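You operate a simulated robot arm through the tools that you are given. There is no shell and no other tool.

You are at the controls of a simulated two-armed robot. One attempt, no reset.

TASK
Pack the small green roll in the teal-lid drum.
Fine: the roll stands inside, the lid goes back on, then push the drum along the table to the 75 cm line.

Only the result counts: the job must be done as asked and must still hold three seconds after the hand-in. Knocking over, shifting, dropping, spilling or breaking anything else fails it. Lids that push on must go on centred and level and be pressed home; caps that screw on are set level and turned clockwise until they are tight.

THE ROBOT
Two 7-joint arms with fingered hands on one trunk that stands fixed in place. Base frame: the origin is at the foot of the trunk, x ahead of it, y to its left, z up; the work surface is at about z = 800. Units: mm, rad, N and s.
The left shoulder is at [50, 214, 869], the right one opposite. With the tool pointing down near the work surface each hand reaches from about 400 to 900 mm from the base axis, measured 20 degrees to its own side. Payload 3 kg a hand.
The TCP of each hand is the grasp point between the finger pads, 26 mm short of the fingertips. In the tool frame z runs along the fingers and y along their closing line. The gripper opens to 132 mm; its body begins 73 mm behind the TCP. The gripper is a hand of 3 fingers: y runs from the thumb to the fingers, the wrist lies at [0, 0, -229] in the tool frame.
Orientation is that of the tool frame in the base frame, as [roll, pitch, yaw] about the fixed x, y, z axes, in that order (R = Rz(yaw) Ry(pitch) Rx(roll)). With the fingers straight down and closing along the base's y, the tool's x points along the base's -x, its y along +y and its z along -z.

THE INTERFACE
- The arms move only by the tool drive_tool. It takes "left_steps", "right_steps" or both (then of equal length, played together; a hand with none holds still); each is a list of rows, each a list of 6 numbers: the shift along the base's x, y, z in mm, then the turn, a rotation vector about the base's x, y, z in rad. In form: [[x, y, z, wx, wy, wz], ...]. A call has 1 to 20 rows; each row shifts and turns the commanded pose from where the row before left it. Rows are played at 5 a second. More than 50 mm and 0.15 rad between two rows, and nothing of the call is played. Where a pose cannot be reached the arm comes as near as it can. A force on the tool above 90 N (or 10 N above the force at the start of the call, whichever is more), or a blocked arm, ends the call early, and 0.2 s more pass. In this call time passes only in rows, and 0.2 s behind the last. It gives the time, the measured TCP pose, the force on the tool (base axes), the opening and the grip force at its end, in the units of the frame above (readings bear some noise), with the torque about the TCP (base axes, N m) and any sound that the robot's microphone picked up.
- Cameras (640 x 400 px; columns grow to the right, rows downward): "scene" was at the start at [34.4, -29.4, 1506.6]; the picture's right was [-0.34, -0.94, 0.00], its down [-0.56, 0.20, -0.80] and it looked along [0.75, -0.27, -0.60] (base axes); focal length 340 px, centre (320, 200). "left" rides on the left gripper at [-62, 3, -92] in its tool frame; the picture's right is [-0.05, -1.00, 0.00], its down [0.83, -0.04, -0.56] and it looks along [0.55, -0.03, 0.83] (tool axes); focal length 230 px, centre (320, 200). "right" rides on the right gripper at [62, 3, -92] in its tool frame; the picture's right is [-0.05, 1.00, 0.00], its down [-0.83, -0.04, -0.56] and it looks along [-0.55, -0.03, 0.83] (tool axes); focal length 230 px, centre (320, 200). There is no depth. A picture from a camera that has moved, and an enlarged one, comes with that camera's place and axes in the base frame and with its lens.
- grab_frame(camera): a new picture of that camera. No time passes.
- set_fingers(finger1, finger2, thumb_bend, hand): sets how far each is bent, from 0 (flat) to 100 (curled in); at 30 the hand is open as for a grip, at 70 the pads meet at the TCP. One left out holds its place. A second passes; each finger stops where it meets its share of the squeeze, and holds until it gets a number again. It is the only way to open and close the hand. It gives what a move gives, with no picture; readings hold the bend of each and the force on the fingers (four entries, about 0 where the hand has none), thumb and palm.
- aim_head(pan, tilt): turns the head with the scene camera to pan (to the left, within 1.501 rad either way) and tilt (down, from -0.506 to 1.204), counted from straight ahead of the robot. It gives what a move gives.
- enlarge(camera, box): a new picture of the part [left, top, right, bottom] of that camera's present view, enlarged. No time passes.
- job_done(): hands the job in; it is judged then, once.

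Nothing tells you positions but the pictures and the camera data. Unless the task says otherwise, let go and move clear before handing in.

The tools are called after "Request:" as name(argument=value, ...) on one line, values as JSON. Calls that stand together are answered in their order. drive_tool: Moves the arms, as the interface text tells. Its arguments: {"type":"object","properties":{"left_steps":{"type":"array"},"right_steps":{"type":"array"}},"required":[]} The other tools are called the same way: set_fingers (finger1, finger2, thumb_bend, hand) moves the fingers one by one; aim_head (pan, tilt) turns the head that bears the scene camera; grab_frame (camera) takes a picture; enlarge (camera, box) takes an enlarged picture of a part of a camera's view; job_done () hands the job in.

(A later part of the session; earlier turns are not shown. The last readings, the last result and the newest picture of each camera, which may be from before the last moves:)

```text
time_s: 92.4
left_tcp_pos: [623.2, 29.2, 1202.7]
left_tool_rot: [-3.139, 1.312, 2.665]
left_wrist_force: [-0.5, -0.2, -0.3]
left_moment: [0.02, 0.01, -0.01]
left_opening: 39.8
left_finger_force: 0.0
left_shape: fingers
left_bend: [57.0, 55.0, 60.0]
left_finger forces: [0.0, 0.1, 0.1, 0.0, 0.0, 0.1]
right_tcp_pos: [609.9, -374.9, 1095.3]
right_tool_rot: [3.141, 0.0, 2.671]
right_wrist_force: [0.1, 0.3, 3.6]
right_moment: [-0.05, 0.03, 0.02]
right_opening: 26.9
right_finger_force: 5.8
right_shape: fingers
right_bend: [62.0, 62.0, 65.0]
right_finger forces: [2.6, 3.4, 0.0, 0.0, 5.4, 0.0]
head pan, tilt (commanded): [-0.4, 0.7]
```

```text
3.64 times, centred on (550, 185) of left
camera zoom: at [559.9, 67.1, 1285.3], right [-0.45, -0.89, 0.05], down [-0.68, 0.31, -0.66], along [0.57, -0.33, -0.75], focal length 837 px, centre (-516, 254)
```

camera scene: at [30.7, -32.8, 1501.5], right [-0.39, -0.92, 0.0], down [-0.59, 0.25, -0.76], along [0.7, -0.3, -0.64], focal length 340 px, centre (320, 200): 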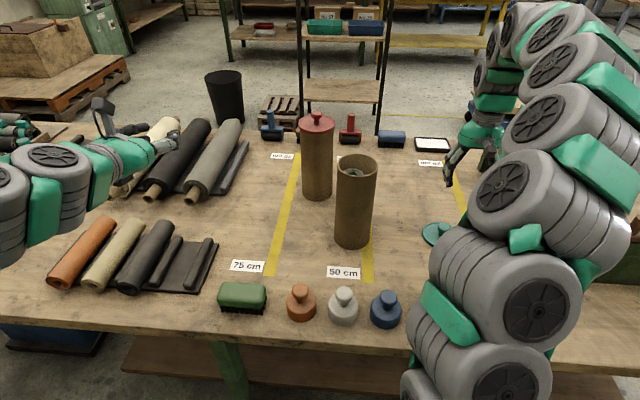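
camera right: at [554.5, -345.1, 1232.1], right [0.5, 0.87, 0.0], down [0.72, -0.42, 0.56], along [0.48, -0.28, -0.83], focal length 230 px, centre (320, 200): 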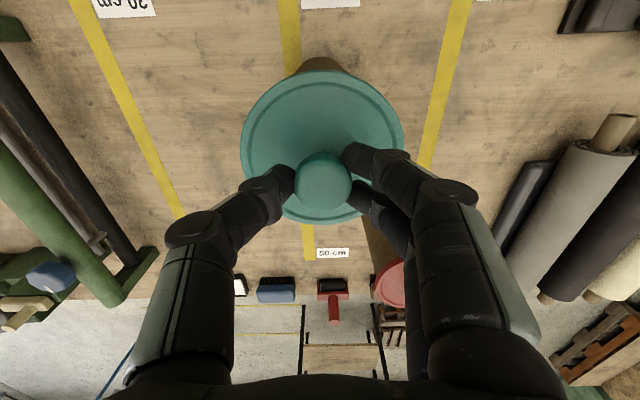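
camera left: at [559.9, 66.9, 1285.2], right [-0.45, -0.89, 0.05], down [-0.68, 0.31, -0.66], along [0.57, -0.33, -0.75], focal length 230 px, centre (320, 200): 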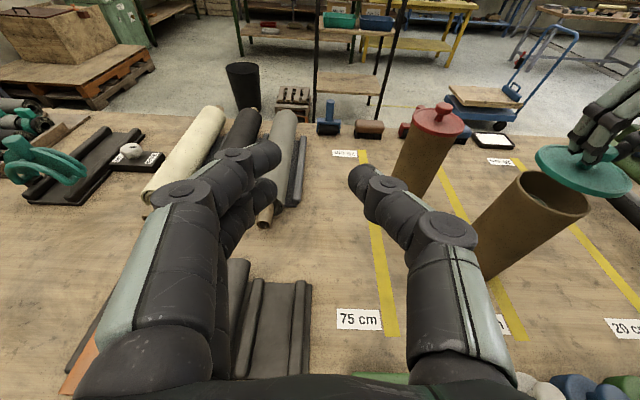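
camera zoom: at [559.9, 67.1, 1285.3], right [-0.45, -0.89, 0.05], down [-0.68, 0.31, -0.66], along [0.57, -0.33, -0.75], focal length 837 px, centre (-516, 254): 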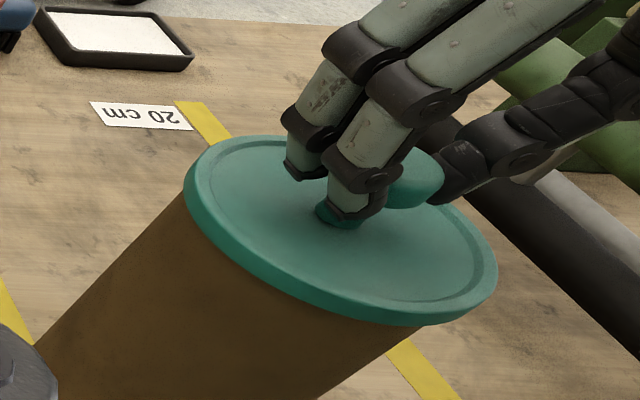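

The lid has made contact about 4 mm above its seated height, ready to press. I'll release the knob by opening to the earlier pre-grip shape, then check level and centring before pressing with the fingertips.

Request:
set_fingers(hand="right", finger1=50, finger2=50, thumb_bend=50)

Request:
enlarge(camera="scene", box=[325, 125, 400, 200])

Request:
enlarge(camera="left", box=[500, 130, 600, 240])

Request:
enlarge(camera="right", box=[220, 40, 420, 240])

```text
time_s: 93.4
left_tcp_pos: [624.0, 28.3, 1202.7]
left_tool_rot: [-3.139, 1.31, 2.664]
left_wrist_force: [-0.2, 0.1, -0.5]
left_moment: [0.05, 0.0, -0.01]
left_opening: 39.5
left_finger_force: 0.0
left_shape: fingers
left_bend: [57.0, 55.0, 60.0]
left_finger forces: [0.0, 0.0, 0.0, 0.0, 0.0, 0.0]
right_tcp_pos: [610.0, -373.3, 1094.5]
right_tool_rot: [-3.141, -0.001, 2.67]
right_wrist_force: [-0.4, -0.5, 0.3]
right_moment: [0.0, 0.0, 0.0]
right_opening: 67.3
right_finger_force: 0.0
right_shape: fingers
right_bend: [50.0, 50.0, 50.0]
right_finger forces: [0.0, 0.0, 0.0, 0.1, 0.1, 0.0]
head pan, tilt (commanded): [-0.4, 0.7]
```

```text
5.33 times, centred on (362, 162) of scene
camera zoom: at [30.7, -32.9, 1501.5], right [-0.39, -0.92, 0.0], down [-0.59, 0.25, -0.76], along [0.7, -0.3, -0.64], focal length 1816 px, centre (93, 400)
```

zoom: 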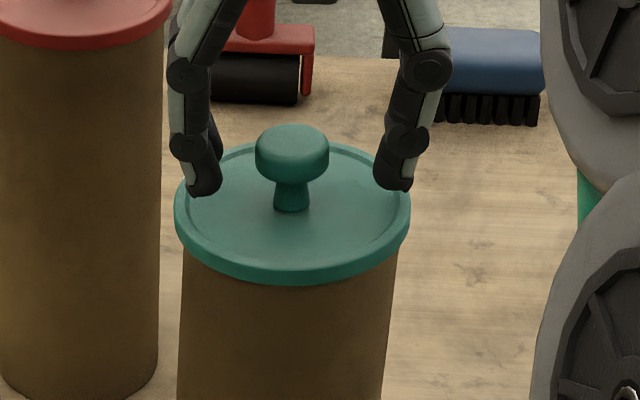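

```text
3.64 times, centred on (550, 185) of left
camera zoom: at [559.9, 67.1, 1285.3], right [-0.45, -0.89, 0.05], down [-0.68, 0.31, -0.66], along [0.57, -0.33, -0.75], focal length 837 px, centre (-516, 254)
```

zoom: 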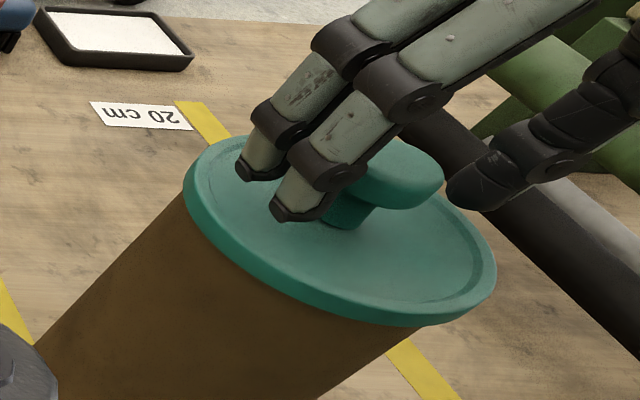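

```text
2.00 times, centred on (320, 140) of right
camera zoom: at [555.4, -344.0, 1185.7], right [0.5, 0.87, 0.0], down [0.72, -0.41, 0.55], along [0.48, -0.28, -0.83], focal length 460 px, centre (320, 320)
```

zoom: 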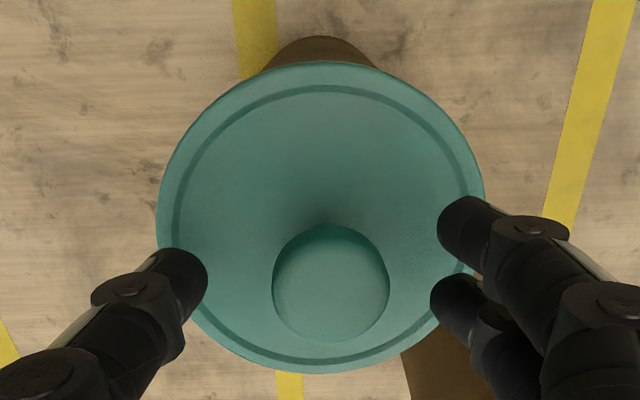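

The lid rests level and centred on the rim. I'll press down with the three fingertips in small steps, watching force and listening for the snap.

Request:
drive_tool(right_steps=[[0, 0, -3, 0, 0, 0]])

Request:
drive_tool(right_steps=[[0, 0, -3, 0, 0, 0]])

Request:
drive_tool(right_steps=[[0, 0, -2, 0, 0, 0]])

```text
time_s: 93.8
left_tcp_pos: [622.9, 27.8, 1202.5]
left_tool_rot: [-3.14, 1.31, 2.662]
left_wrist_force: [1.0, -1.0, -0.1]
left_moment: [-0.04, 0.02, -0.03]
left_opening: 39.9
left_finger_force: 0.0
left_shape: fingers
left_bend: [57.0, 55.0, 60.0]
left_finger forces: [0.0, 0.0, 0.1, 0.0, 0.1, 0.1]
right_tcp_pos: [610.3, -373.9, 1092.6]
right_tool_rot: [-3.141, -0.001, 2.67]
right_wrist_force: [0.5, -0.5, 0.6]
right_moment: [-0.01, 0.0, 0.0]
right_opening: 67.1
right_finger_force: 0.2
right_shape: fingers
right_bend: [50.0, 50.0, 50.0]
right_finger forces: [0.0, 0.0, 0.0, 0.0, 0.1, 0.0]
head pan, tilt (commanded): [-0.4, 0.7]
```

```text
time_s: 94.2
left_tcp_pos: [621.8, 27.8, 1201.9]
left_tool_rot: [-3.138, 1.309, 2.663]
left_wrist_force: [0.1, 0.0, -0.6]
left_moment: [0.02, 0.0, -0.02]
left_opening: 39.9
left_finger_force: 0.0
left_shape: fingers
left_bend: [57.0, 55.0, 60.0]
left_finger forces: [0.1, 0.1, 0.1, 0.1, 0.0, 0.0]
right_tcp_pos: [610.1, -374.9, 1089.9]
right_tool_rot: [3.141, 0.002, 2.671]
right_wrist_force: [-0.2, -0.1, 5.9]
right_moment: [-0.24, 0.14, 0.02]
right_opening: 67.2
right_finger_force: 3.2
right_shape: fingers
right_bend: [50.0, 50.0, 50.0]
right_finger forces: [0.1, 0.0, 0.1, 0.0, 5.8, 0.0]
head pan, tilt (commanded): [-0.4, 0.7]
```

```text
time_s: 94.6
left_tcp_pos: [622.1, 29.2, 1201.9]
left_tool_rot: [-3.137, 1.313, 2.666]
left_wrist_force: [-0.1, -0.4, 0.2]
left_moment: [0.0, 0.02, -0.01]
left_opening: 39.8
left_finger_force: 0.0
left_shape: fingers
left_bend: [57.0, 55.0, 60.0]
left_finger forces: [0.0, 0.0, 0.0, 0.0, 0.0, 0.0]
right_tcp_pos: [610.2, -375.1, 1089.1]
right_tool_rot: [3.141, 0.004, 2.671]
right_wrist_force: [0.0, 2.3, 23.4]
right_moment: [-0.89, 0.56, -0.05]
right_opening: 67.8
right_finger_force: 12.0
right_shape: fingers
right_bend: [50.0, 50.0, 51.0]
right_finger forces: [0.1, 0.0, 0.0, 0.0, 23.3, 0.0]
head pan, tilt (commanded): [-0.4, 0.7]
```

Only the thumb is pressing, on one side, which would tilt the lid. I'll back off and press centrally on top of the knob with the fingertips closed together instead.

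Request:
drive_tool(right_steps=[[0, 0, 8, 0, 0, 0], [0, 0, 20, 0, 0, 0], [0, 0, 30, 0, 0, 0], [0, 0, 20, 0, 0, 0]])

Request:
set_fingers(hand="right", finger1=72, finger2=72, thumb_bend=72)

Request:
enlarge(camera="scene", box=[325, 85, 400, 200])

Request:
enlarge(camera="left", box=[480, 60, 620, 240])

Request:
enlarge(camera="right", box=[220, 40, 420, 240])

```text
time_s: 95.6
left_tcp_pos: [622.8, 29.6, 1201.6]
left_tool_rot: [-3.139, 1.311, 2.663]
left_wrist_force: [0.0, 0.3, 0.6]
left_moment: [-0.01, 0.0, 0.0]
left_opening: 39.6
left_finger_force: 0.1
left_shape: fingers
left_bend: [57.0, 55.0, 60.0]
left_finger forces: [0.1, 0.0, 0.0, 0.1, 0.1, 0.0]
right_tcp_pos: [611.5, -373.4, 1166.0]
right_tool_rot: [-3.139, -0.001, 2.671]
right_wrist_force: [0.2, 0.2, -0.2]
right_moment: [-0.01, 0.01, -0.02]
right_opening: 67.1
right_finger_force: 0.0
right_shape: fingers
right_bend: [50.0, 50.0, 50.0]
right_finger forces: [0.1, 0.1, 0.0, 0.1, 0.0, 0.0]
head pan, tilt (commanded): [-0.4, 0.7]
```

```text
time_s: 96.6
left_tcp_pos: [623.4, 29.1, 1202.6]
left_tool_rot: [-3.138, 1.311, 2.662]
left_wrist_force: [-0.3, 0.0, 0.3]
left_moment: [-0.06, 0.0, -0.02]
left_opening: 39.9
left_finger_force: 0.0
left_shape: fingers
left_bend: [57.0, 55.0, 60.0]
left_finger forces: [0.0, 0.0, 0.1, 0.0, 0.0, 0.1]
right_tcp_pos: [610.6, -374.7, 1165.7]
right_tool_rot: [-3.141, 0.001, 2.669]
right_wrist_force: [-0.6, 0.2, -0.2]
right_moment: [-0.01, 0.01, 0.0]
right_opening: 1.3
right_finger_force: 0.1
right_shape: fingers
right_bend: [72.0, 72.0, 72.0]
right_finger forces: [0.1, 0.0, 0.1, 0.0, 0.1, 0.0]
head pan, tilt (commanded): [-0.4, 0.7]
```

```text
3.48 times, centred on (362, 142) of scene
camera zoom: at [30.6, -32.9, 1501.5], right [-0.39, -0.92, 0.0], down [-0.59, 0.25, -0.76], along [0.7, -0.3, -0.64], focal length 1184 px, centre (172, 400)
```

zoom: 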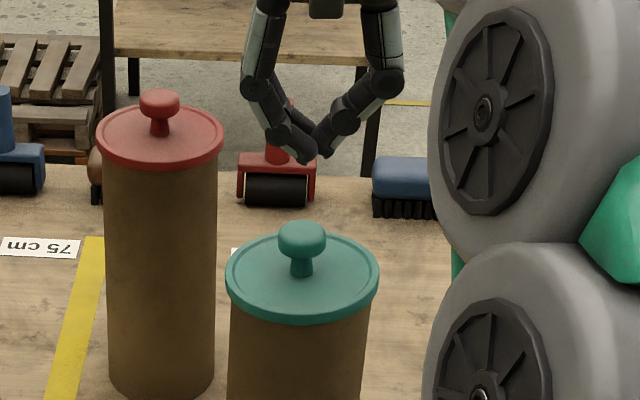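

```text
2.22 times, centred on (550, 150) of left
camera zoom: at [559.9, 67.1, 1285.3], right [-0.45, -0.89, 0.05], down [-0.68, 0.31, -0.66], along [0.57, -0.33, -0.75], focal length 511 px, centre (-191, 311)
```

zoom: 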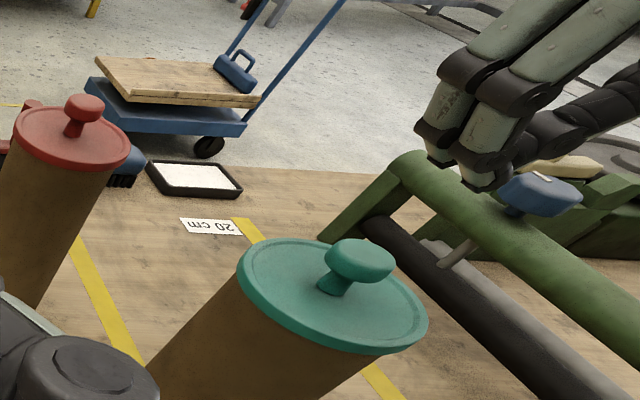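

```text
2.00 times, centred on (320, 140) of right
camera zoom: at [556.2, -343.8, 1256.0], right [0.5, 0.87, 0.0], down [0.72, -0.41, 0.56], along [0.48, -0.28, -0.83], focal length 460 px, centre (320, 320)
```

zoom: 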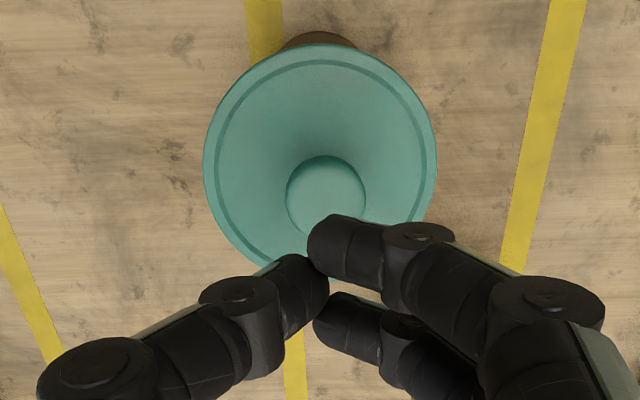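

The lid still looks level and centred. I'll come down with the closed fingertips onto the knob top.

Request:
drive_tool(right_steps=[[0.5, 1.5, -20, 0, 0, 0], [0, 0, -18, 0, 0, 0]])

Request:
enlarge(camera="scene", box=[325, 105, 400, 200])

Request:
enlarge(camera="left", box=[500, 90, 620, 240])

```text
time_s: 97.2
left_tcp_pos: [622.9, 28.4, 1201.3]
left_tool_rot: [-3.138, 1.313, 2.663]
left_wrist_force: [-0.5, -0.7, -0.7]
left_moment: [-0.02, -0.03, 0.02]
left_opening: 39.6
left_finger_force: 0.1
left_shape: fingers
left_bend: [57.0, 55.0, 60.0]
left_finger forces: [0.0, 0.0, 0.1, 0.0, 0.0, 0.1]
right_tcp_pos: [610.7, -372.8, 1127.7]
right_tool_rot: [-3.141, 0.002, 2.67]
right_wrist_force: [0.1, -0.3, 0.0]
right_moment: [0.0, -0.04, -0.01]
right_opening: 1.2
right_finger_force: 0.2
right_shape: fingers
right_bend: [72.0, 72.0, 72.0]
right_finger forces: [0.0, 0.0, 0.1, 0.1, 0.0, 0.0]
head pan, tilt (commanded): [-0.4, 0.7]
```

```text
4.21 times, centred on (362, 152) of scene
camera zoom: at [30.7, -32.9, 1501.5], right [-0.39, -0.92, 0.0], down [-0.59, 0.25, -0.76], along [0.7, -0.3, -0.64], focal length 1433 px, centre (141, 400)
```

zoom: 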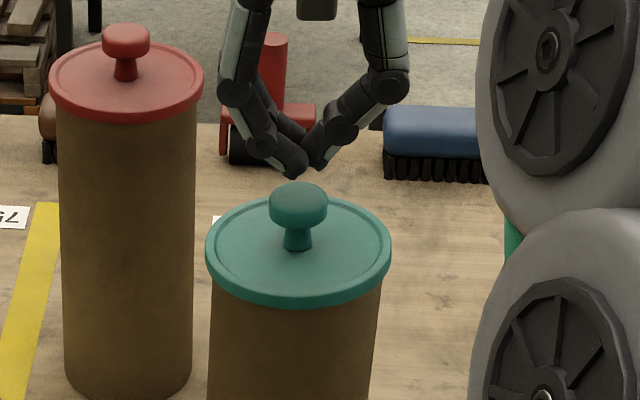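

```text
2.67 times, centred on (560, 165) of left
camera zoom: at [559.9, 67.1, 1285.3], right [-0.45, -0.89, 0.05], down [-0.68, 0.31, -0.66], along [0.57, -0.33, -0.75], focal length 614 px, centre (-320, 293)
```

zoom: 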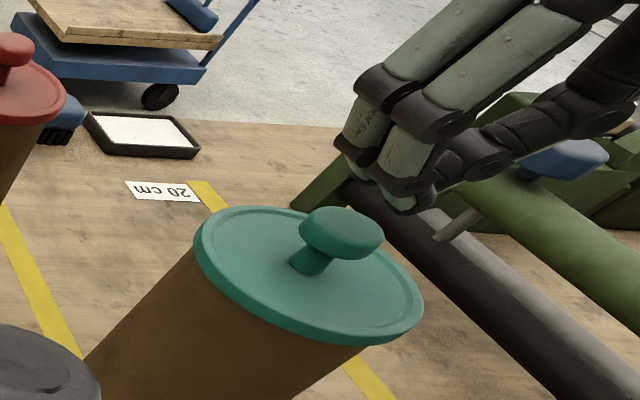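

Request:
drive_tool(right_steps=[[0, 0, -6, 0, 0, 0]])

Request:
drive_tool(right_steps=[[0, 0, -4, 0, 0, 0]])

Request:
drive_tool(right_steps=[[0, 0, -3, 0, 0, 0]])

Request:
enlarge(camera="scene", box=[325, 105, 400, 200])

```text
time_s: 97.6
left_tcp_pos: [622.7, 28.7, 1201.9]
left_tool_rot: [-3.138, 1.312, 2.663]
left_wrist_force: [0.2, 0.5, -0.8]
left_moment: [-0.01, -0.01, 0.01]
left_opening: 39.7
left_finger_force: 0.0
left_shape: fingers
left_bend: [57.0, 55.0, 60.0]
left_finger forces: [0.0, 0.0, 0.0, 0.1, 0.1, 0.0]
right_tcp_pos: [609.8, -372.3, 1121.9]
right_tool_rot: [3.141, 0.001, 2.672]
right_wrist_force: [0.7, 0.5, 0.0]
right_moment: [0.0, 0.03, 0.0]
right_opening: 1.6
right_finger_force: 0.1
right_shape: fingers
right_bend: [72.0, 72.0, 72.0]
right_finger forces: [0.0, 0.1, 0.1, 0.0, 0.0, 0.1]
head pan, tilt (commanded): [-0.4, 0.7]
```

```text
time_s: 98.0
left_tcp_pos: [623.0, 28.0, 1201.6]
left_tool_rot: [-3.138, 1.312, 2.664]
left_wrist_force: [0.4, 0.5, 0.6]
left_moment: [0.01, -0.03, -0.01]
left_opening: 39.7
left_finger_force: 0.0
left_shape: fingers
left_bend: [57.0, 55.0, 60.0]
left_finger forces: [0.0, 0.1, 0.0, 0.1, 0.0, 0.0]
right_tcp_pos: [609.4, -373.8, 1116.7]
right_tool_rot: [3.141, 0.0, 2.671]
right_wrist_force: [-0.8, 0.4, -0.3]
right_moment: [-0.02, 0.02, -0.02]
right_opening: 1.4
right_finger_force: 0.0
right_shape: fingers
right_bend: [72.0, 72.0, 72.0]
right_finger forces: [0.0, 0.0, 0.0, 0.1, 0.0, 0.1]
head pan, tilt (commanded): [-0.4, 0.7]
```

```text
time_s: 98.4
left_tcp_pos: [622.4, 29.6, 1202.4]
left_tool_rot: [-3.14, 1.31, 2.664]
left_wrist_force: [-1.0, 0.2, -0.7]
left_moment: [-0.01, 0.01, 0.01]
left_opening: 39.9
left_finger_force: 0.1
left_shape: fingers
left_bend: [57.0, 55.0, 60.0]
left_finger forces: [0.1, 0.1, 0.1, 0.0, 0.1, 0.0]
right_tcp_pos: [608.9, -372.5, 1114.3]
right_tool_rot: [3.139, 0.0, 2.669]
right_wrist_force: [-0.7, 0.7, -0.4]
right_moment: [0.01, -0.02, 0.0]
right_opening: 1.4
right_finger_force: 0.0
right_shape: fingers
right_bend: [72.0, 72.0, 72.0]
right_finger forces: [0.1, 0.0, 0.1, 0.0, 0.1, 0.1]
head pan, tilt (commanded): [-0.4, 0.7]
```

```text
4.21 times, centred on (362, 152) of scene
camera zoom: at [30.7, -32.9, 1501.5], right [-0.39, -0.92, 0.0], down [-0.59, 0.25, -0.76], along [0.7, -0.3, -0.64], focal length 1433 px, centre (141, 400)
```

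zoom: 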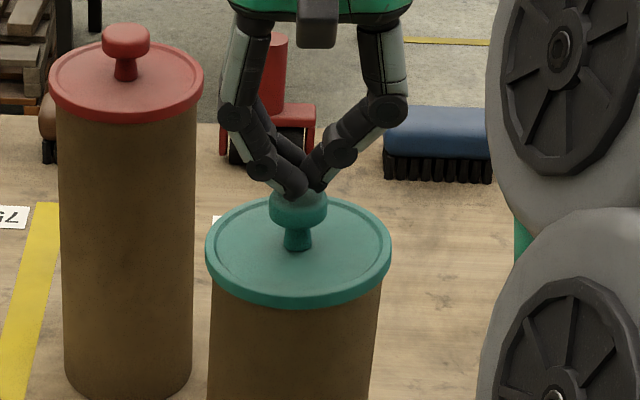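

The tips are right at the knob top. Pressing in 2 mm steps now.

Request:
drive_tool(right_steps=[[0, 0, -2, 0, 0, 0]])

Request:
drive_tool(right_steps=[[0, 0, -2, 0, 0, 0]])

Request:
drive_tool(right_steps=[[0, 0, -2, 0, 0, 0]])

```text
time_s: 98.8
left_tcp_pos: [623.4, 29.1, 1201.5]
left_tool_rot: [-3.138, 1.31, 2.663]
left_wrist_force: [-0.5, 0.2, 0.0]
left_moment: [0.06, -0.01, -0.01]
left_opening: 39.9
left_finger_force: 0.0
left_shape: fingers
left_bend: [57.0, 55.0, 60.0]
left_finger forces: [0.1, 0.0, 0.0, 0.0, 0.0, 0.1]
right_tcp_pos: [610.4, -372.8, 1112.0]
right_tool_rot: [3.139, 0.001, 2.669]
right_wrist_force: [-0.2, -0.9, -0.3]
right_moment: [-0.01, -0.01, 0.01]
right_opening: 1.4
right_finger_force: 0.0
right_shape: fingers
right_bend: [72.0, 72.0, 72.0]
right_finger forces: [0.1, 0.1, 0.0, 0.0, 0.0, 0.0]
head pan, tilt (commanded): [-0.4, 0.7]
```

```text
time_s: 99.2
left_tcp_pos: [622.7, 28.4, 1202.7]
left_tool_rot: [-3.138, 1.31, 2.662]
left_wrist_force: [-0.1, 0.1, 0.5]
left_moment: [0.02, -0.01, 0.01]
left_opening: 40.1
left_finger_force: 0.1
left_shape: fingers
left_bend: [57.0, 55.0, 60.0]
left_finger forces: [0.1, 0.1, 0.1, 0.0, 0.0, 0.1]
right_tcp_pos: [610.3, -373.3, 1111.1]
right_tool_rot: [-3.141, 0.001, 2.671]
right_wrist_force: [-0.3, -0.8, 1.5]
right_moment: [-0.01, 0.02, -0.02]
right_opening: 1.2
right_finger_force: 1.5
right_shape: fingers
right_bend: [72.0, 72.0, 72.0]
right_finger forces: [0.0, 0.0, 0.0, 0.1, 2.2, 0.1]
head pan, tilt (commanded): [-0.4, 0.7]
```

```text
time_s: 99.6
left_tcp_pos: [622.6, 28.7, 1202.7]
left_tool_rot: [-3.138, 1.31, 2.664]
left_wrist_force: [-0.2, 0.2, 0.3]
left_moment: [0.05, 0.0, -0.03]
left_opening: 39.7
left_finger_force: 0.2
left_shape: fingers
left_bend: [57.0, 55.0, 60.0]
left_finger forces: [0.1, 0.0, 0.1, 0.0, 0.0, 0.0]
right_tcp_pos: [609.5, -373.8, 1109.8]
right_tool_rot: [-3.141, 0.001, 2.672]
right_wrist_force: [-1.6, -3.8, 14.5]
right_moment: [-0.24, -0.01, -0.01]
right_opening: 0.8
right_finger_force: 7.9
right_shape: fingers
right_bend: [72.0, 72.0, 73.0]
right_finger forces: [0.0, 0.0, 0.1, 0.1, 16.1, 0.0]
head pan, tilt (commanded): [-0.4, 0.7]
```

Only the thumb is touching again, now at the knob, which suggests the lid's -v side may sit slightly high. I'll zoom in closely on the lid edge on both sides.

Request:
enlarge(camera="scene", box=[332, 145, 374, 185])

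Request:
enlarge(camera="scene", box=[350, 145, 392, 185])

Request:
enlarge(camera="left", box=[525, 155, 605, 235])

```text
10.00 times, centred on (353, 165) of scene
camera zoom: at [30.4, -32.8, 1501.5], right [-0.39, -0.92, 0.0], down [-0.59, 0.25, -0.77], along [0.7, -0.3, -0.64], focal length 3404 px, centre (-10, 550)
```

zoom: 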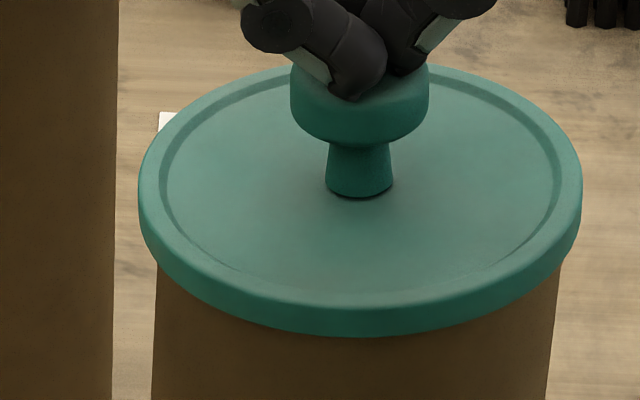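

```text
10.00 times, centred on (371, 165) of scene
camera zoom: at [30.4, -32.8, 1501.5], right [-0.39, -0.92, 0.0], down [-0.59, 0.25, -0.77], along [0.7, -0.3, -0.64], focal length 3404 px, centre (-190, 550)
```

zoom: 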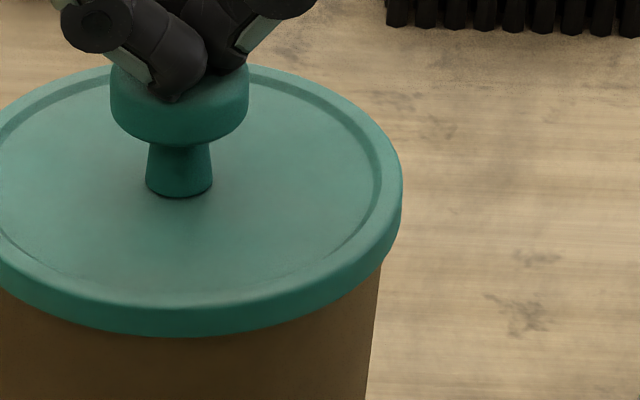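

```text
5.00 times, centred on (565, 195) of left
camera zoom: at [559.7, 66.9, 1285.4], right [-0.45, -0.89, 0.05], down [-0.68, 0.31, -0.66], along [0.57, -0.33, -0.75], focal length 1150 px, centre (-905, 225)
```

zoom: 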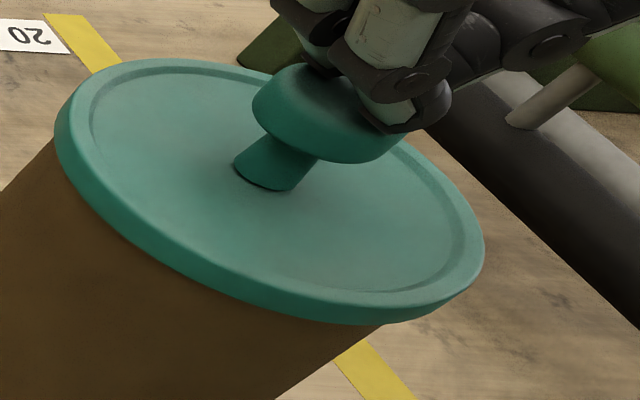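

The lid looks symmetric, but I want a central, strong push. I'll raise, open the fingers flat so they clear the drum, and press the knob with the palm.

Request:
drive_tool(right_steps=[[0, 0, 10, 0, 0, 0], [0, 0, 25, 0, 0, 0], [0, 0, 30, 0, 0, 0]])

Request:
set_fingers(hand="right", finger1=5, finger2=5, thumb_bend=5)

Request:
grab_frame(camera="right")

Request:
enlarge(camera="scene", box=[290, 40, 430, 200])

Request:
grab_frame(camera="left")

```text
time_s: 100.4
left_tcp_pos: [622.9, 28.1, 1202.4]
left_tool_rot: [-3.139, 1.311, 2.664]
left_wrist_force: [-0.4, 0.4, -0.2]
left_moment: [0.02, 0.0, -0.02]
left_opening: 39.9
left_finger_force: 0.0
left_shape: fingers
left_bend: [57.0, 55.0, 60.0]
left_finger forces: [0.1, 0.1, 0.1, 0.0, 0.0, 0.0]
right_tcp_pos: [610.6, -370.5, 1174.5]
right_tool_rot: [-3.141, -0.001, 2.672]
right_wrist_force: [0.7, 0.2, -0.5]
right_moment: [-0.01, -0.02, -0.01]
right_opening: 1.1
right_finger_force: 0.0
right_shape: fingers
right_bend: [72.0, 72.0, 72.0]
right_finger forces: [0.0, 0.0, 0.0, 0.0, 0.1, 0.1]
head pan, tilt (commanded): [-0.4, 0.7]
```

```text
time_s: 101.4
left_tcp_pos: [623.4, 28.6, 1200.8]
left_tool_rot: [-3.139, 1.31, 2.664]
left_wrist_force: [0.5, -0.2, 0.0]
left_moment: [0.0, 0.0, 0.01]
left_opening: 39.7
left_finger_force: 0.0
left_shape: fingers
left_bend: [57.0, 55.0, 60.0]
left_finger forces: [0.0, 0.0, 0.0, 0.0, 0.0, 0.0]
right_tcp_pos: [609.3, -372.1, 1174.7]
right_tool_rot: [3.14, 0.002, 2.671]
right_wrist_force: [-0.1, 0.7, -0.5]
right_moment: [-0.03, 0.02, -0.01]
right_opening: 178.0
right_finger_force: 0.1
right_shape: fingers
right_bend: [5.0, 5.0, 5.0]
right_finger forces: [0.0, 0.0, 0.0, 0.1, 0.1, 0.0]
head pan, tilt (commanded): [-0.4, 0.7]
```

```text
taken
camera right: at [556.5, -341.2, 1265.6], right [0.5, 0.87, 0.0], down [0.72, -0.41, 0.56], along [0.48, -0.28, -0.83], focal length 230 px, centre (320, 200)
```

right: 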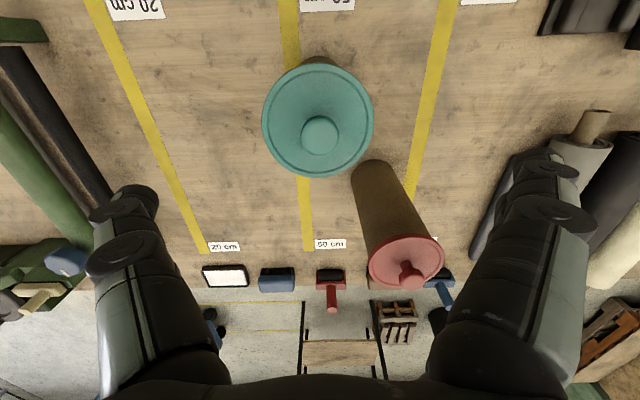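

```text
2.50 times, centred on (360, 120) of scene
camera zoom: at [30.7, -32.9, 1501.5], right [-0.39, -0.92, 0.0], down [-0.59, 0.25, -0.76], along [0.7, -0.3, -0.64], focal length 851 px, centre (220, 400)
```

zoom: 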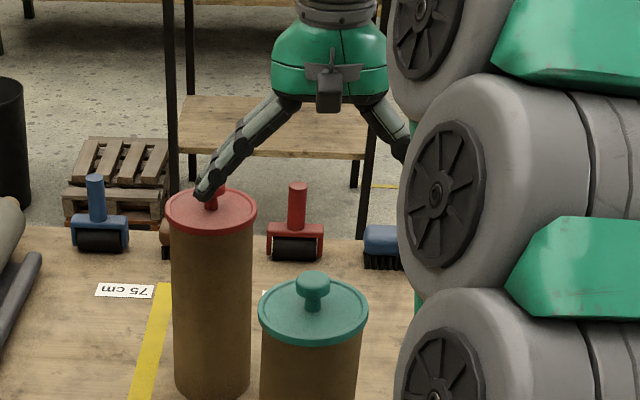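

```text
taken
camera left: at [559.9, 67.0, 1285.2], right [-0.45, -0.89, 0.05], down [-0.69, 0.31, -0.66], along [0.57, -0.33, -0.75], focal length 230 px, centre (320, 200)
```

left: 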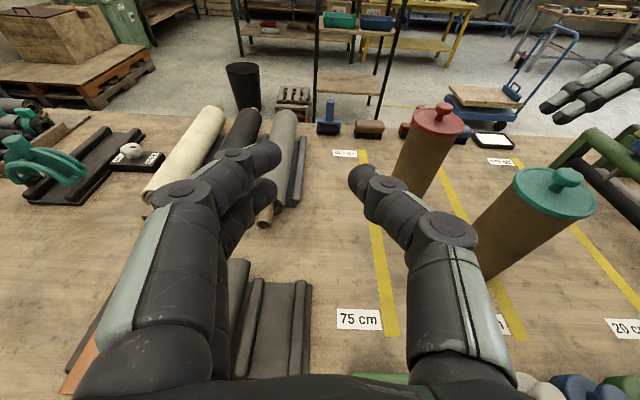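

The flat-open fingers would pass very close to the lid's edge. I'll try a closed fist instead and see what surface it presents.

Request:
set_fingers(hand="right", finger1=100, finger2=100, thumb_bend=100)

Request:
grab_frame(camera="right")

Request:
enlarge(camera="scene", box=[310, 60, 410, 180])

Request:
enlarge(camera="left", box=[480, 40, 640, 220])

```text
time_s: 102.4
left_tcp_pos: [623.0, 28.3, 1202.6]
left_tool_rot: [-3.138, 1.312, 2.663]
left_wrist_force: [-0.5, -0.1, 0.7]
left_moment: [-0.02, 0.0, -0.02]
left_opening: 39.9
left_finger_force: 0.2
left_shape: fingers
left_bend: [57.0, 55.0, 60.0]
left_finger forces: [0.0, 0.0, 0.0, 0.0, 0.0, 0.1]
right_tcp_pos: [609.0, -372.3, 1174.2]
right_tool_rot: [3.141, -0.002, 2.671]
right_wrist_force: [-0.2, 0.5, -0.2]
right_moment: [0.01, -0.01, 0.0]
right_opening: 5.9
right_finger_force: 0.1
right_shape: fingers
right_bend: [88.0, 88.0, 90.0]
right_finger forces: [0.0, 0.0, 0.1, 0.0, 0.0, 0.0]
head pan, tilt (commanded): [-0.4, 0.7]
```

```text
taken
camera right: at [556.5, -341.2, 1265.6], right [0.5, 0.87, 0.0], down [0.72, -0.41, 0.56], along [0.48, -0.28, -0.83], focal length 230 px, centre (320, 200)
```

right: 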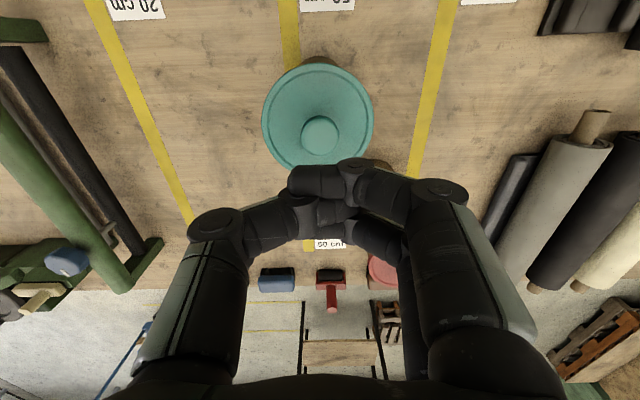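

```text
3.33 times, centred on (360, 120) of scene
camera zoom: at [30.7, -32.9, 1501.5], right [-0.39, -0.92, 0.0], down [-0.59, 0.25, -0.76], along [0.7, -0.3, -0.64], focal length 1135 px, centre (187, 467)
```

zoom: 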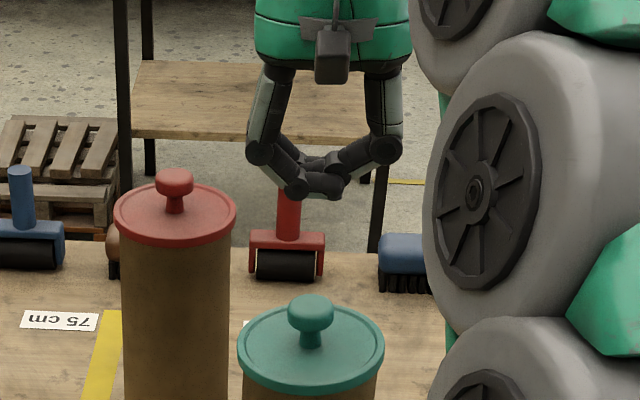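

```text
2.22 times, centred on (560, 130) of left
camera zoom: at [559.9, 67.1, 1285.3], right [-0.45, -0.89, 0.05], down [-0.68, 0.31, -0.66], along [0.57, -0.33, -0.75], focal length 511 px, centre (-213, 356)
```

zoom: 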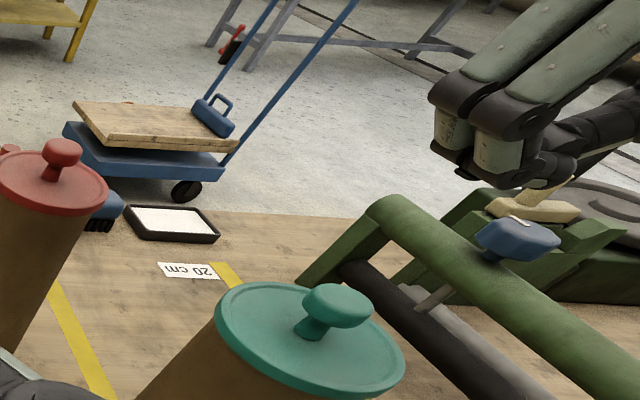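

The fist interlocks into a fairly flat platform centred at the TCP, which suits pressing the knob centrally. I'll lower it onto the knob.

Request:
drive_tool(right_steps=[[0, 0, -25, 0, 0, 0], [0, 0, -25, 0, 0, 0], [0, 0, -18, 0, 0, 0]])

Request:
enlarge(camera="scene", box=[320, 90, 400, 190])

Request:
enlarge(camera="left", box=[500, 80, 640, 230])

```text
time_s: 103.2
left_tcp_pos: [622.4, 28.1, 1202.1]
left_tool_rot: [-3.139, 1.312, 2.664]
left_wrist_force: [0.0, 0.1, -0.3]
left_moment: [-0.01, 0.0, 0.01]
left_opening: 40.0
left_finger_force: 0.0
left_shape: fingers
left_bend: [57.0, 55.0, 60.0]
left_finger forces: [0.1, 0.1, 0.0, 0.0, 0.0, 0.1]
right_tcp_pos: [609.1, -372.6, 1104.3]
right_tool_rot: [3.141, -0.002, 2.671]
right_wrist_force: [0.4, -0.3, 0.8]
right_moment: [0.0, 0.01, -0.03]
right_opening: 5.9
right_finger_force: 0.0
right_shape: fingers
right_bend: [89.0, 89.0, 90.0]
right_finger forces: [0.0, 0.1, 0.0, 0.0, 0.0, 0.0]
head pan, tilt (commanded): [-0.4, 0.7]
```

```text
4.00 times, centred on (360, 140) of scene
camera zoom: at [30.7, -32.9, 1501.5], right [-0.39, -0.92, 0.0], down [-0.59, 0.25, -0.76], along [0.7, -0.3, -0.64], focal length 1362 px, centre (160, 440)
```

zoom: 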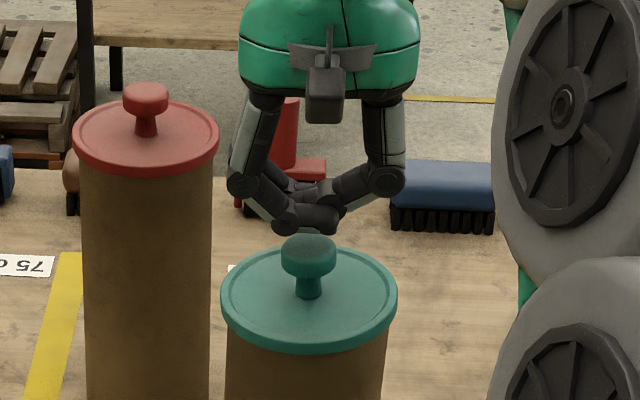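

```text
2.67 times, centred on (570, 155) of left
camera zoom: at [559.9, 67.1, 1285.3], right [-0.45, -0.89, 0.05], down [-0.68, 0.31, -0.66], along [0.57, -0.33, -0.75], focal length 614 px, centre (-347, 320)
```

zoom: 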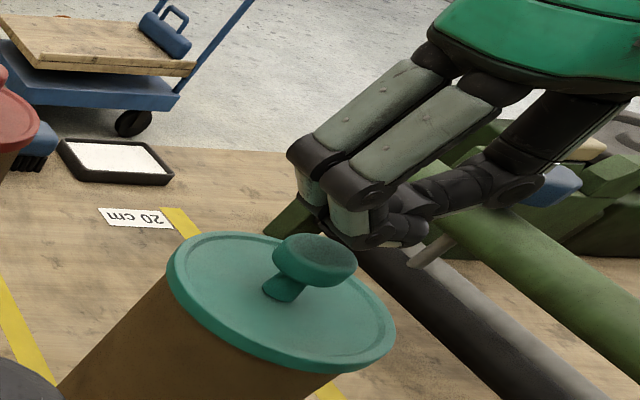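

The fist is just above the knob and centred. I'll press down in small steps.

Request:
drive_tool(right_steps=[[0, 0, -5, 0, 0, 0]])

Request:
drive_tool(right_steps=[[0, 0, -4, 0, 0, 0]])

Request:
drive_tool(right_steps=[[0, 0, -3, 0, 0, 0]])

```text
time_s: 103.6
left_tcp_pos: [623.4, 28.5, 1203.4]
left_tool_rot: [-3.138, 1.311, 2.664]
left_wrist_force: [0.6, 0.0, 0.2]
left_moment: [0.0, -0.03, -0.01]
left_opening: 40.0
left_finger_force: 0.0
left_shape: fingers
left_bend: [57.0, 55.0, 60.0]
left_finger forces: [0.0, 0.0, 0.1, 0.0, 0.0, 0.0]
right_tcp_pos: [609.1, -373.5, 1101.9]
right_tool_rot: [-3.141, 0.0, 2.671]
right_wrist_force: [0.0, 0.2, -0.2]
right_moment: [-0.01, 0.05, -0.01]
right_opening: 5.6
right_finger_force: 0.0
right_shape: fingers
right_bend: [89.0, 89.0, 90.0]
right_finger forces: [0.0, 0.0, 0.0, 0.1, 0.0, 0.0]
head pan, tilt (commanded): [-0.4, 0.7]
```

```text
time_s: 104.0
left_tcp_pos: [623.1, 29.4, 1201.3]
left_tool_rot: [-3.14, 1.31, 2.663]
left_wrist_force: [0.0, -0.7, 0.3]
left_moment: [0.0, -0.04, 0.02]
left_opening: 39.8
left_finger_force: 0.0
left_shape: fingers
left_bend: [57.0, 55.0, 60.0]
left_finger forces: [0.1, 0.1, 0.0, 0.1, 0.1, 0.0]
right_tcp_pos: [609.0, -372.5, 1096.7]
right_tool_rot: [3.141, 0.0, 2.672]
right_wrist_force: [0.4, -0.3, -0.3]
right_moment: [0.0, 0.02, -0.02]
right_opening: 5.7
right_finger_force: 0.1
right_shape: fingers
right_bend: [89.0, 89.0, 90.0]
right_finger forces: [0.0, 0.1, 0.1, 0.0, 0.1, 0.1]
head pan, tilt (commanded): [-0.4, 0.7]
```

```text
time_s: 104.4
left_tcp_pos: [622.6, 28.5, 1202.0]
left_tool_rot: [-3.138, 1.312, 2.664]
left_wrist_force: [-0.4, -0.1, 0.6]
left_moment: [-0.01, 0.03, 0.02]
left_opening: 39.4
left_finger_force: 0.1
left_shape: fingers
left_bend: [57.0, 55.0, 60.0]
left_finger forces: [0.0, 0.0, 0.0, 0.1, 0.1, 0.0]
right_tcp_pos: [610.4, -374.3, 1093.9]
right_tool_rot: [3.141, 0.001, 2.669]
right_wrist_force: [0.1, 0.6, -0.4]
right_moment: [0.0, 0.02, 0.01]
right_opening: 5.7
right_finger_force: 0.0
right_shape: fingers
right_bend: [89.0, 89.0, 90.0]
right_finger forces: [0.0, 0.1, 0.0, 0.0, 0.0, 0.0]
head pan, tilt (commanded): [-0.4, 0.7]
```

Request:
drive_tool(right_steps=[[0, 0, -3, 0, 0, 0]])

Request:
drive_tool(right_steps=[[0, 0, -3, 0, 0, 0]])

Request:
enlarge(camera="scene", box=[330, 110, 395, 190])

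```text
time_s: 104.8
left_tcp_pos: [624.0, 28.7, 1202.3]
left_tool_rot: [-3.138, 1.311, 2.664]
left_wrist_force: [-0.4, 0.0, -0.1]
left_moment: [-0.01, -0.02, -0.01]
left_opening: 39.9
left_finger_force: 0.0
left_shape: fingers
left_bend: [57.0, 55.0, 60.0]
left_finger forces: [0.1, 0.0, 0.1, 0.0, 0.1, 0.0]
right_tcp_pos: [609.9, -372.8, 1090.8]
right_tool_rot: [3.141, 0.0, 2.672]
right_wrist_force: [0.2, 1.1, 0.5]
right_moment: [-0.03, 0.0, -0.05]
right_opening: 5.6
right_finger_force: 0.0
right_shape: fingers
right_bend: [89.0, 89.0, 90.0]
right_finger forces: [0.1, 0.1, 0.1, 0.0, 0.1, 0.1]
head pan, tilt (commanded): [-0.4, 0.7]
```

```text
time_s: 105.2
left_tcp_pos: [622.6, 28.6, 1202.4]
left_tool_rot: [-3.139, 1.309, 2.663]
left_wrist_force: [-0.3, -0.2, -0.1]
left_moment: [-0.01, 0.01, 0.0]
left_opening: 39.7
left_finger_force: 0.1
left_shape: fingers
left_bend: [57.0, 55.0, 60.0]
left_finger forces: [0.1, 0.1, 0.0, 0.0, 0.0, 0.1]
right_tcp_pos: [609.2, -374.0, 1087.2]
right_tool_rot: [-3.141, 0.002, 2.669]
right_wrist_force: [-0.7, -2.3, 6.2]
right_moment: [0.06, -0.06, -0.01]
right_opening: 5.8
right_finger_force: 0.0
right_shape: fingers
right_bend: [90.0, 90.0, 92.0]
right_finger forces: [0.0, 0.1, 0.1, 0.1, 0.0, 0.1]
head pan, tilt (commanded): [-0.4, 0.7]
```

```text
5.00 times, centred on (362, 150) of scene
camera zoom: at [30.6, -32.9, 1501.5], right [-0.39, -0.92, 0.0], down [-0.59, 0.25, -0.77], along [0.7, -0.3, -0.64], focal length 1702 px, centre (108, 450)
```

zoom: 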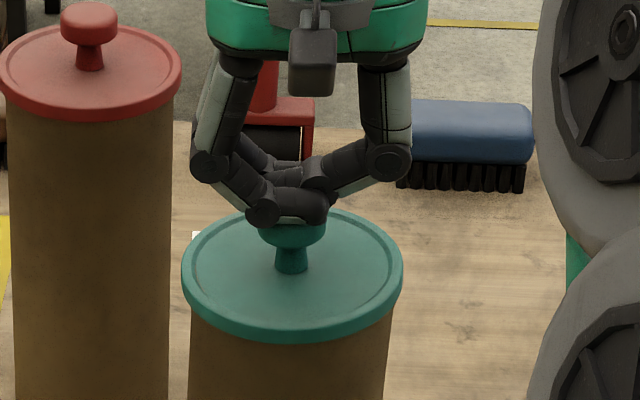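

Central contact at 6 N. I'll continue pressing.

Request:
drive_tool(right_steps=[[0, 0, -2, 0, 0, 0]])

Request:
drive_tool(right_steps=[[0, 0, -2, 0, 0, 0]])

```text
time_s: 105.6
left_tcp_pos: [623.8, 28.4, 1202.5]
left_tool_rot: [-3.139, 1.311, 2.664]
left_wrist_force: [0.2, -0.1, -0.6]
left_moment: [-0.01, 0.0, 0.0]
left_opening: 39.8
left_finger_force: 0.0
left_shape: fingers
left_bend: [57.0, 55.0, 60.0]
left_finger forces: [0.0, 0.0, 0.0, 0.0, 0.0, 0.0]
right_tcp_pos: [609.0, -373.6, 1085.7]
right_tool_rot: [-3.141, 0.003, 2.669]
right_wrist_force: [-0.7, -1.9, 12.9]
right_moment: [0.17, 0.01, 0.0]
right_opening: 6.4
right_finger_force: 0.1
right_shape: fingers
right_bend: [92.0, 92.0, 94.0]
right_finger forces: [0.0, 0.0, 0.1, 0.0, 0.0, 0.1]
head pan, tilt (commanded): [-0.4, 0.7]
```

```text
time_s: 106.0
left_tcp_pos: [622.3, 28.7, 1201.5]
left_tool_rot: [-3.138, 1.312, 2.662]
left_wrist_force: [-0.7, -0.5, 0.4]
left_moment: [0.0, -0.02, 0.03]
left_opening: 39.9
left_finger_force: 0.1
left_shape: fingers
left_bend: [57.0, 55.0, 60.0]
left_finger forces: [0.1, 0.0, 0.1, 0.0, 0.1, 0.0]
right_tcp_pos: [608.5, -374.3, 1084.0]
right_tool_rot: [3.142, 0.002, 2.669]
right_wrist_force: [-0.8, -2.6, 21.9]
right_moment: [0.22, -0.2, 0.0]
right_opening: 6.4
right_finger_force: 0.2
right_shape: fingers
right_bend: [94.0, 94.0, 94.0]
right_finger forces: [0.0, 0.0, 0.1, 0.1, 0.1, 0.0]
head pan, tilt (commanded): [-0.4, 0.7]
```

Request:
drive_tool(right_steps=[[0, 0, -2, 0, 0, 0]])

Request:
drive_tool(right_steps=[[0, 0, -2, 0, 0, 0]])

Request:
enlarge(camera="scene", box=[330, 110, 395, 190])

```text
time_s: 106.4
left_tcp_pos: [624.2, 29.8, 1202.2]
left_tool_rot: [-3.138, 1.312, 2.664]
left_wrist_force: [-0.6, 0.2, -0.3]
left_moment: [-0.01, -0.01, 0.03]
left_opening: 39.6
left_finger_force: 0.1
left_shape: fingers
left_bend: [57.0, 55.0, 60.0]
left_finger forces: [0.0, 0.0, 0.0, 0.1, 0.1, 0.0]
right_tcp_pos: [609.5, -374.8, 1083.0]
right_tool_rot: [3.142, 0.004, 2.671]
right_wrist_force: [-2.9, -2.7, 37.0]
right_moment: [0.45, -0.3, 0.06]
right_opening: 6.6
right_finger_force: 30.0
right_shape: fingers
right_bend: [96.0, 96.0, 94.0]
right_finger forces: [0.1, 0.0, 0.1, 0.1, 59.7, 0.1]
head pan, tilt (commanded): [-0.4, 0.7]
```

```text
time_s: 106.8
left_tcp_pos: [623.0, 28.1, 1202.4]
left_tool_rot: [-3.14, 1.312, 2.663]
left_wrist_force: [0.2, 0.3, -0.5]
left_moment: [0.0, -0.02, 0.02]
left_opening: 39.9
left_finger_force: 0.1
left_shape: fingers
left_bend: [57.0, 55.0, 60.0]
left_finger forces: [0.0, 0.0, 0.0, 0.0, 0.0, 0.0]
right_tcp_pos: [609.0, -375.0, 1080.3]
right_tool_rot: [-3.142, 0.006, 2.672]
right_wrist_force: [-5.2, -6.6, 64.4]
right_moment: [0.75, -0.38, 0.04]
right_opening: 6.4
right_finger_force: 58.2
right_shape: fingers
right_bend: [97.0, 97.0, 94.0]
right_finger forces: [0.0, 0.0, 0.0, 0.1, 116.3, 0.0]
head pan, tilt (commanded): [-0.4, 0.7]
```

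```text
5.00 times, centred on (362, 150) of scene
camera zoom: at [29.8, -32.6, 1501.5], right [-0.39, -0.92, 0.0], down [-0.59, 0.25, -0.77], along [0.7, -0.3, -0.64], focal length 1702 px, centre (108, 450)
```

zoom: 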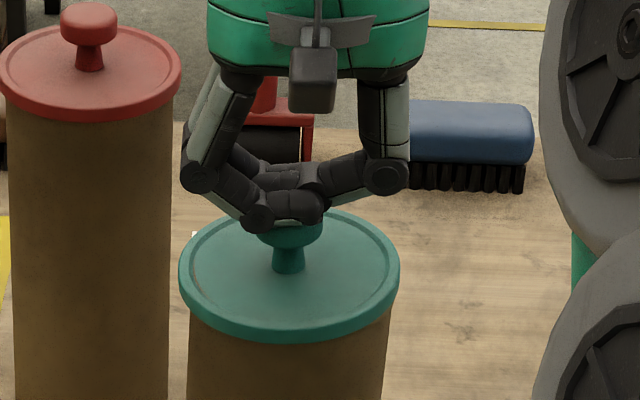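

I'm at 64 N without hearing a snap, so I'll ease off. Then I'll compare the lid's height with the original sealed picture by returning the head to exactly the same aim.

Request:
drive_tool(right_steps=[[0, 0, 5, 0, 0, 0], [0, 0, 15, 0, 0, 0], [0, 0, 40, 0, 0, 0], [0, 0, 40, 0, 0, 0]])

Request:
aim_head(pan=-0.346, tilt=0.639)

Request:
enlarge(camera="scene", box=[345, 165, 405, 210])

Request:
enlarge(camera="scene", box=[340, 240, 400, 285])

```text
time_s: 107.8
left_tcp_pos: [623.0, 27.4, 1201.4]
left_tool_rot: [-3.138, 1.311, 2.664]
left_wrist_force: [0.4, 0.4, 0.0]
left_moment: [-0.03, 0.02, 0.03]
left_opening: 40.0
left_finger_force: 0.0
left_shape: fingers
left_bend: [57.0, 55.0, 60.0]
left_finger forces: [0.0, 0.0, 0.0, 0.0, 0.0, 0.0]
right_tcp_pos: [609.2, -374.3, 1179.2]
right_tool_rot: [-3.141, -0.002, 2.672]
right_wrist_force: [-0.1, 0.4, 0.1]
right_moment: [-0.01, 0.01, 0.02]
right_opening: 6.6
right_finger_force: 0.1
right_shape: fingers
right_bend: [95.0, 96.0, 94.0]
right_finger forces: [0.1, 0.0, 0.1, 0.0, 0.1, 0.0]
head pan, tilt (commanded): [-0.4, 0.7]
```

```text
time_s: 108.5
left_tcp_pos: [622.9, 27.9, 1203.6]
left_tool_rot: [-3.139, 1.312, 2.665]
left_wrist_force: [0.0, -0.1, -0.2]
left_moment: [0.01, -0.01, 0.0]
left_opening: 39.6
left_finger_force: 0.1
left_shape: fingers
left_bend: [57.0, 55.0, 60.0]
left_finger forces: [0.0, 0.0, 0.1, 0.0, 0.0, 0.0]
right_tcp_pos: [609.0, -374.4, 1179.3]
right_tool_rot: [3.141, 0.0, 2.67]
right_wrist_force: [0.0, -0.2, 0.2]
right_moment: [0.01, 0.01, 0.03]
right_opening: 6.5
right_finger_force: 0.1
right_shape: fingers
right_bend: [95.0, 96.0, 94.0]
right_finger forces: [0.0, 0.0, 0.0, 0.0, 0.1, 0.1]
head pan, tilt (commanded): [-0.346, 0.639]
```

```text
8.89 times, centred on (375, 188) of scene
camera zoom: at [34.4, -29.3, 1506.7], right [-0.34, -0.94, 0.0], down [-0.56, 0.2, -0.8], along [0.76, -0.27, -0.6], focal length 3026 px, centre (-169, 311)
```

zoom: 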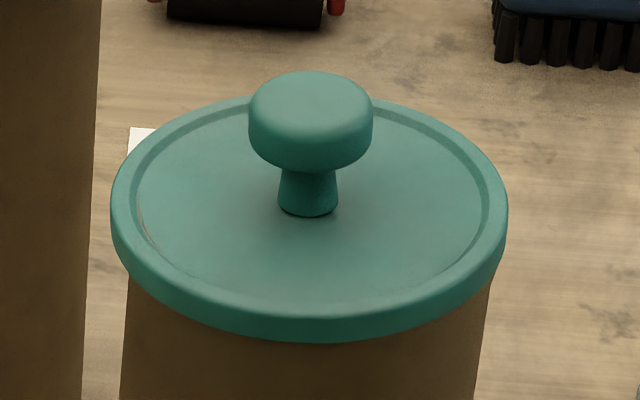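

```text
8.89 times, centred on (370, 262) of scene
camera zoom: at [34.4, -29.3, 1506.7], right [-0.34, -0.94, 0.0], down [-0.56, 0.2, -0.8], along [0.76, -0.27, -0.6], focal length 3026 px, centre (-124, -356)
```

zoom: 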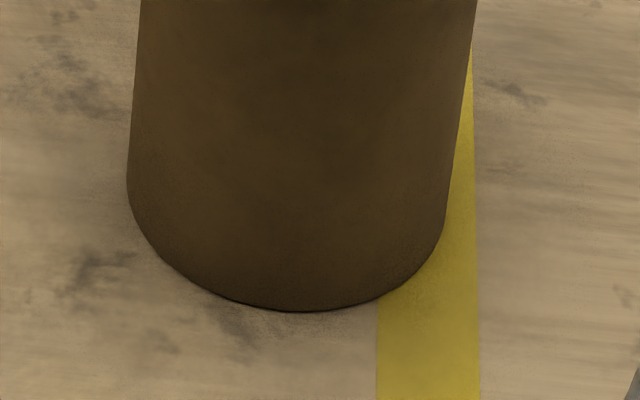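

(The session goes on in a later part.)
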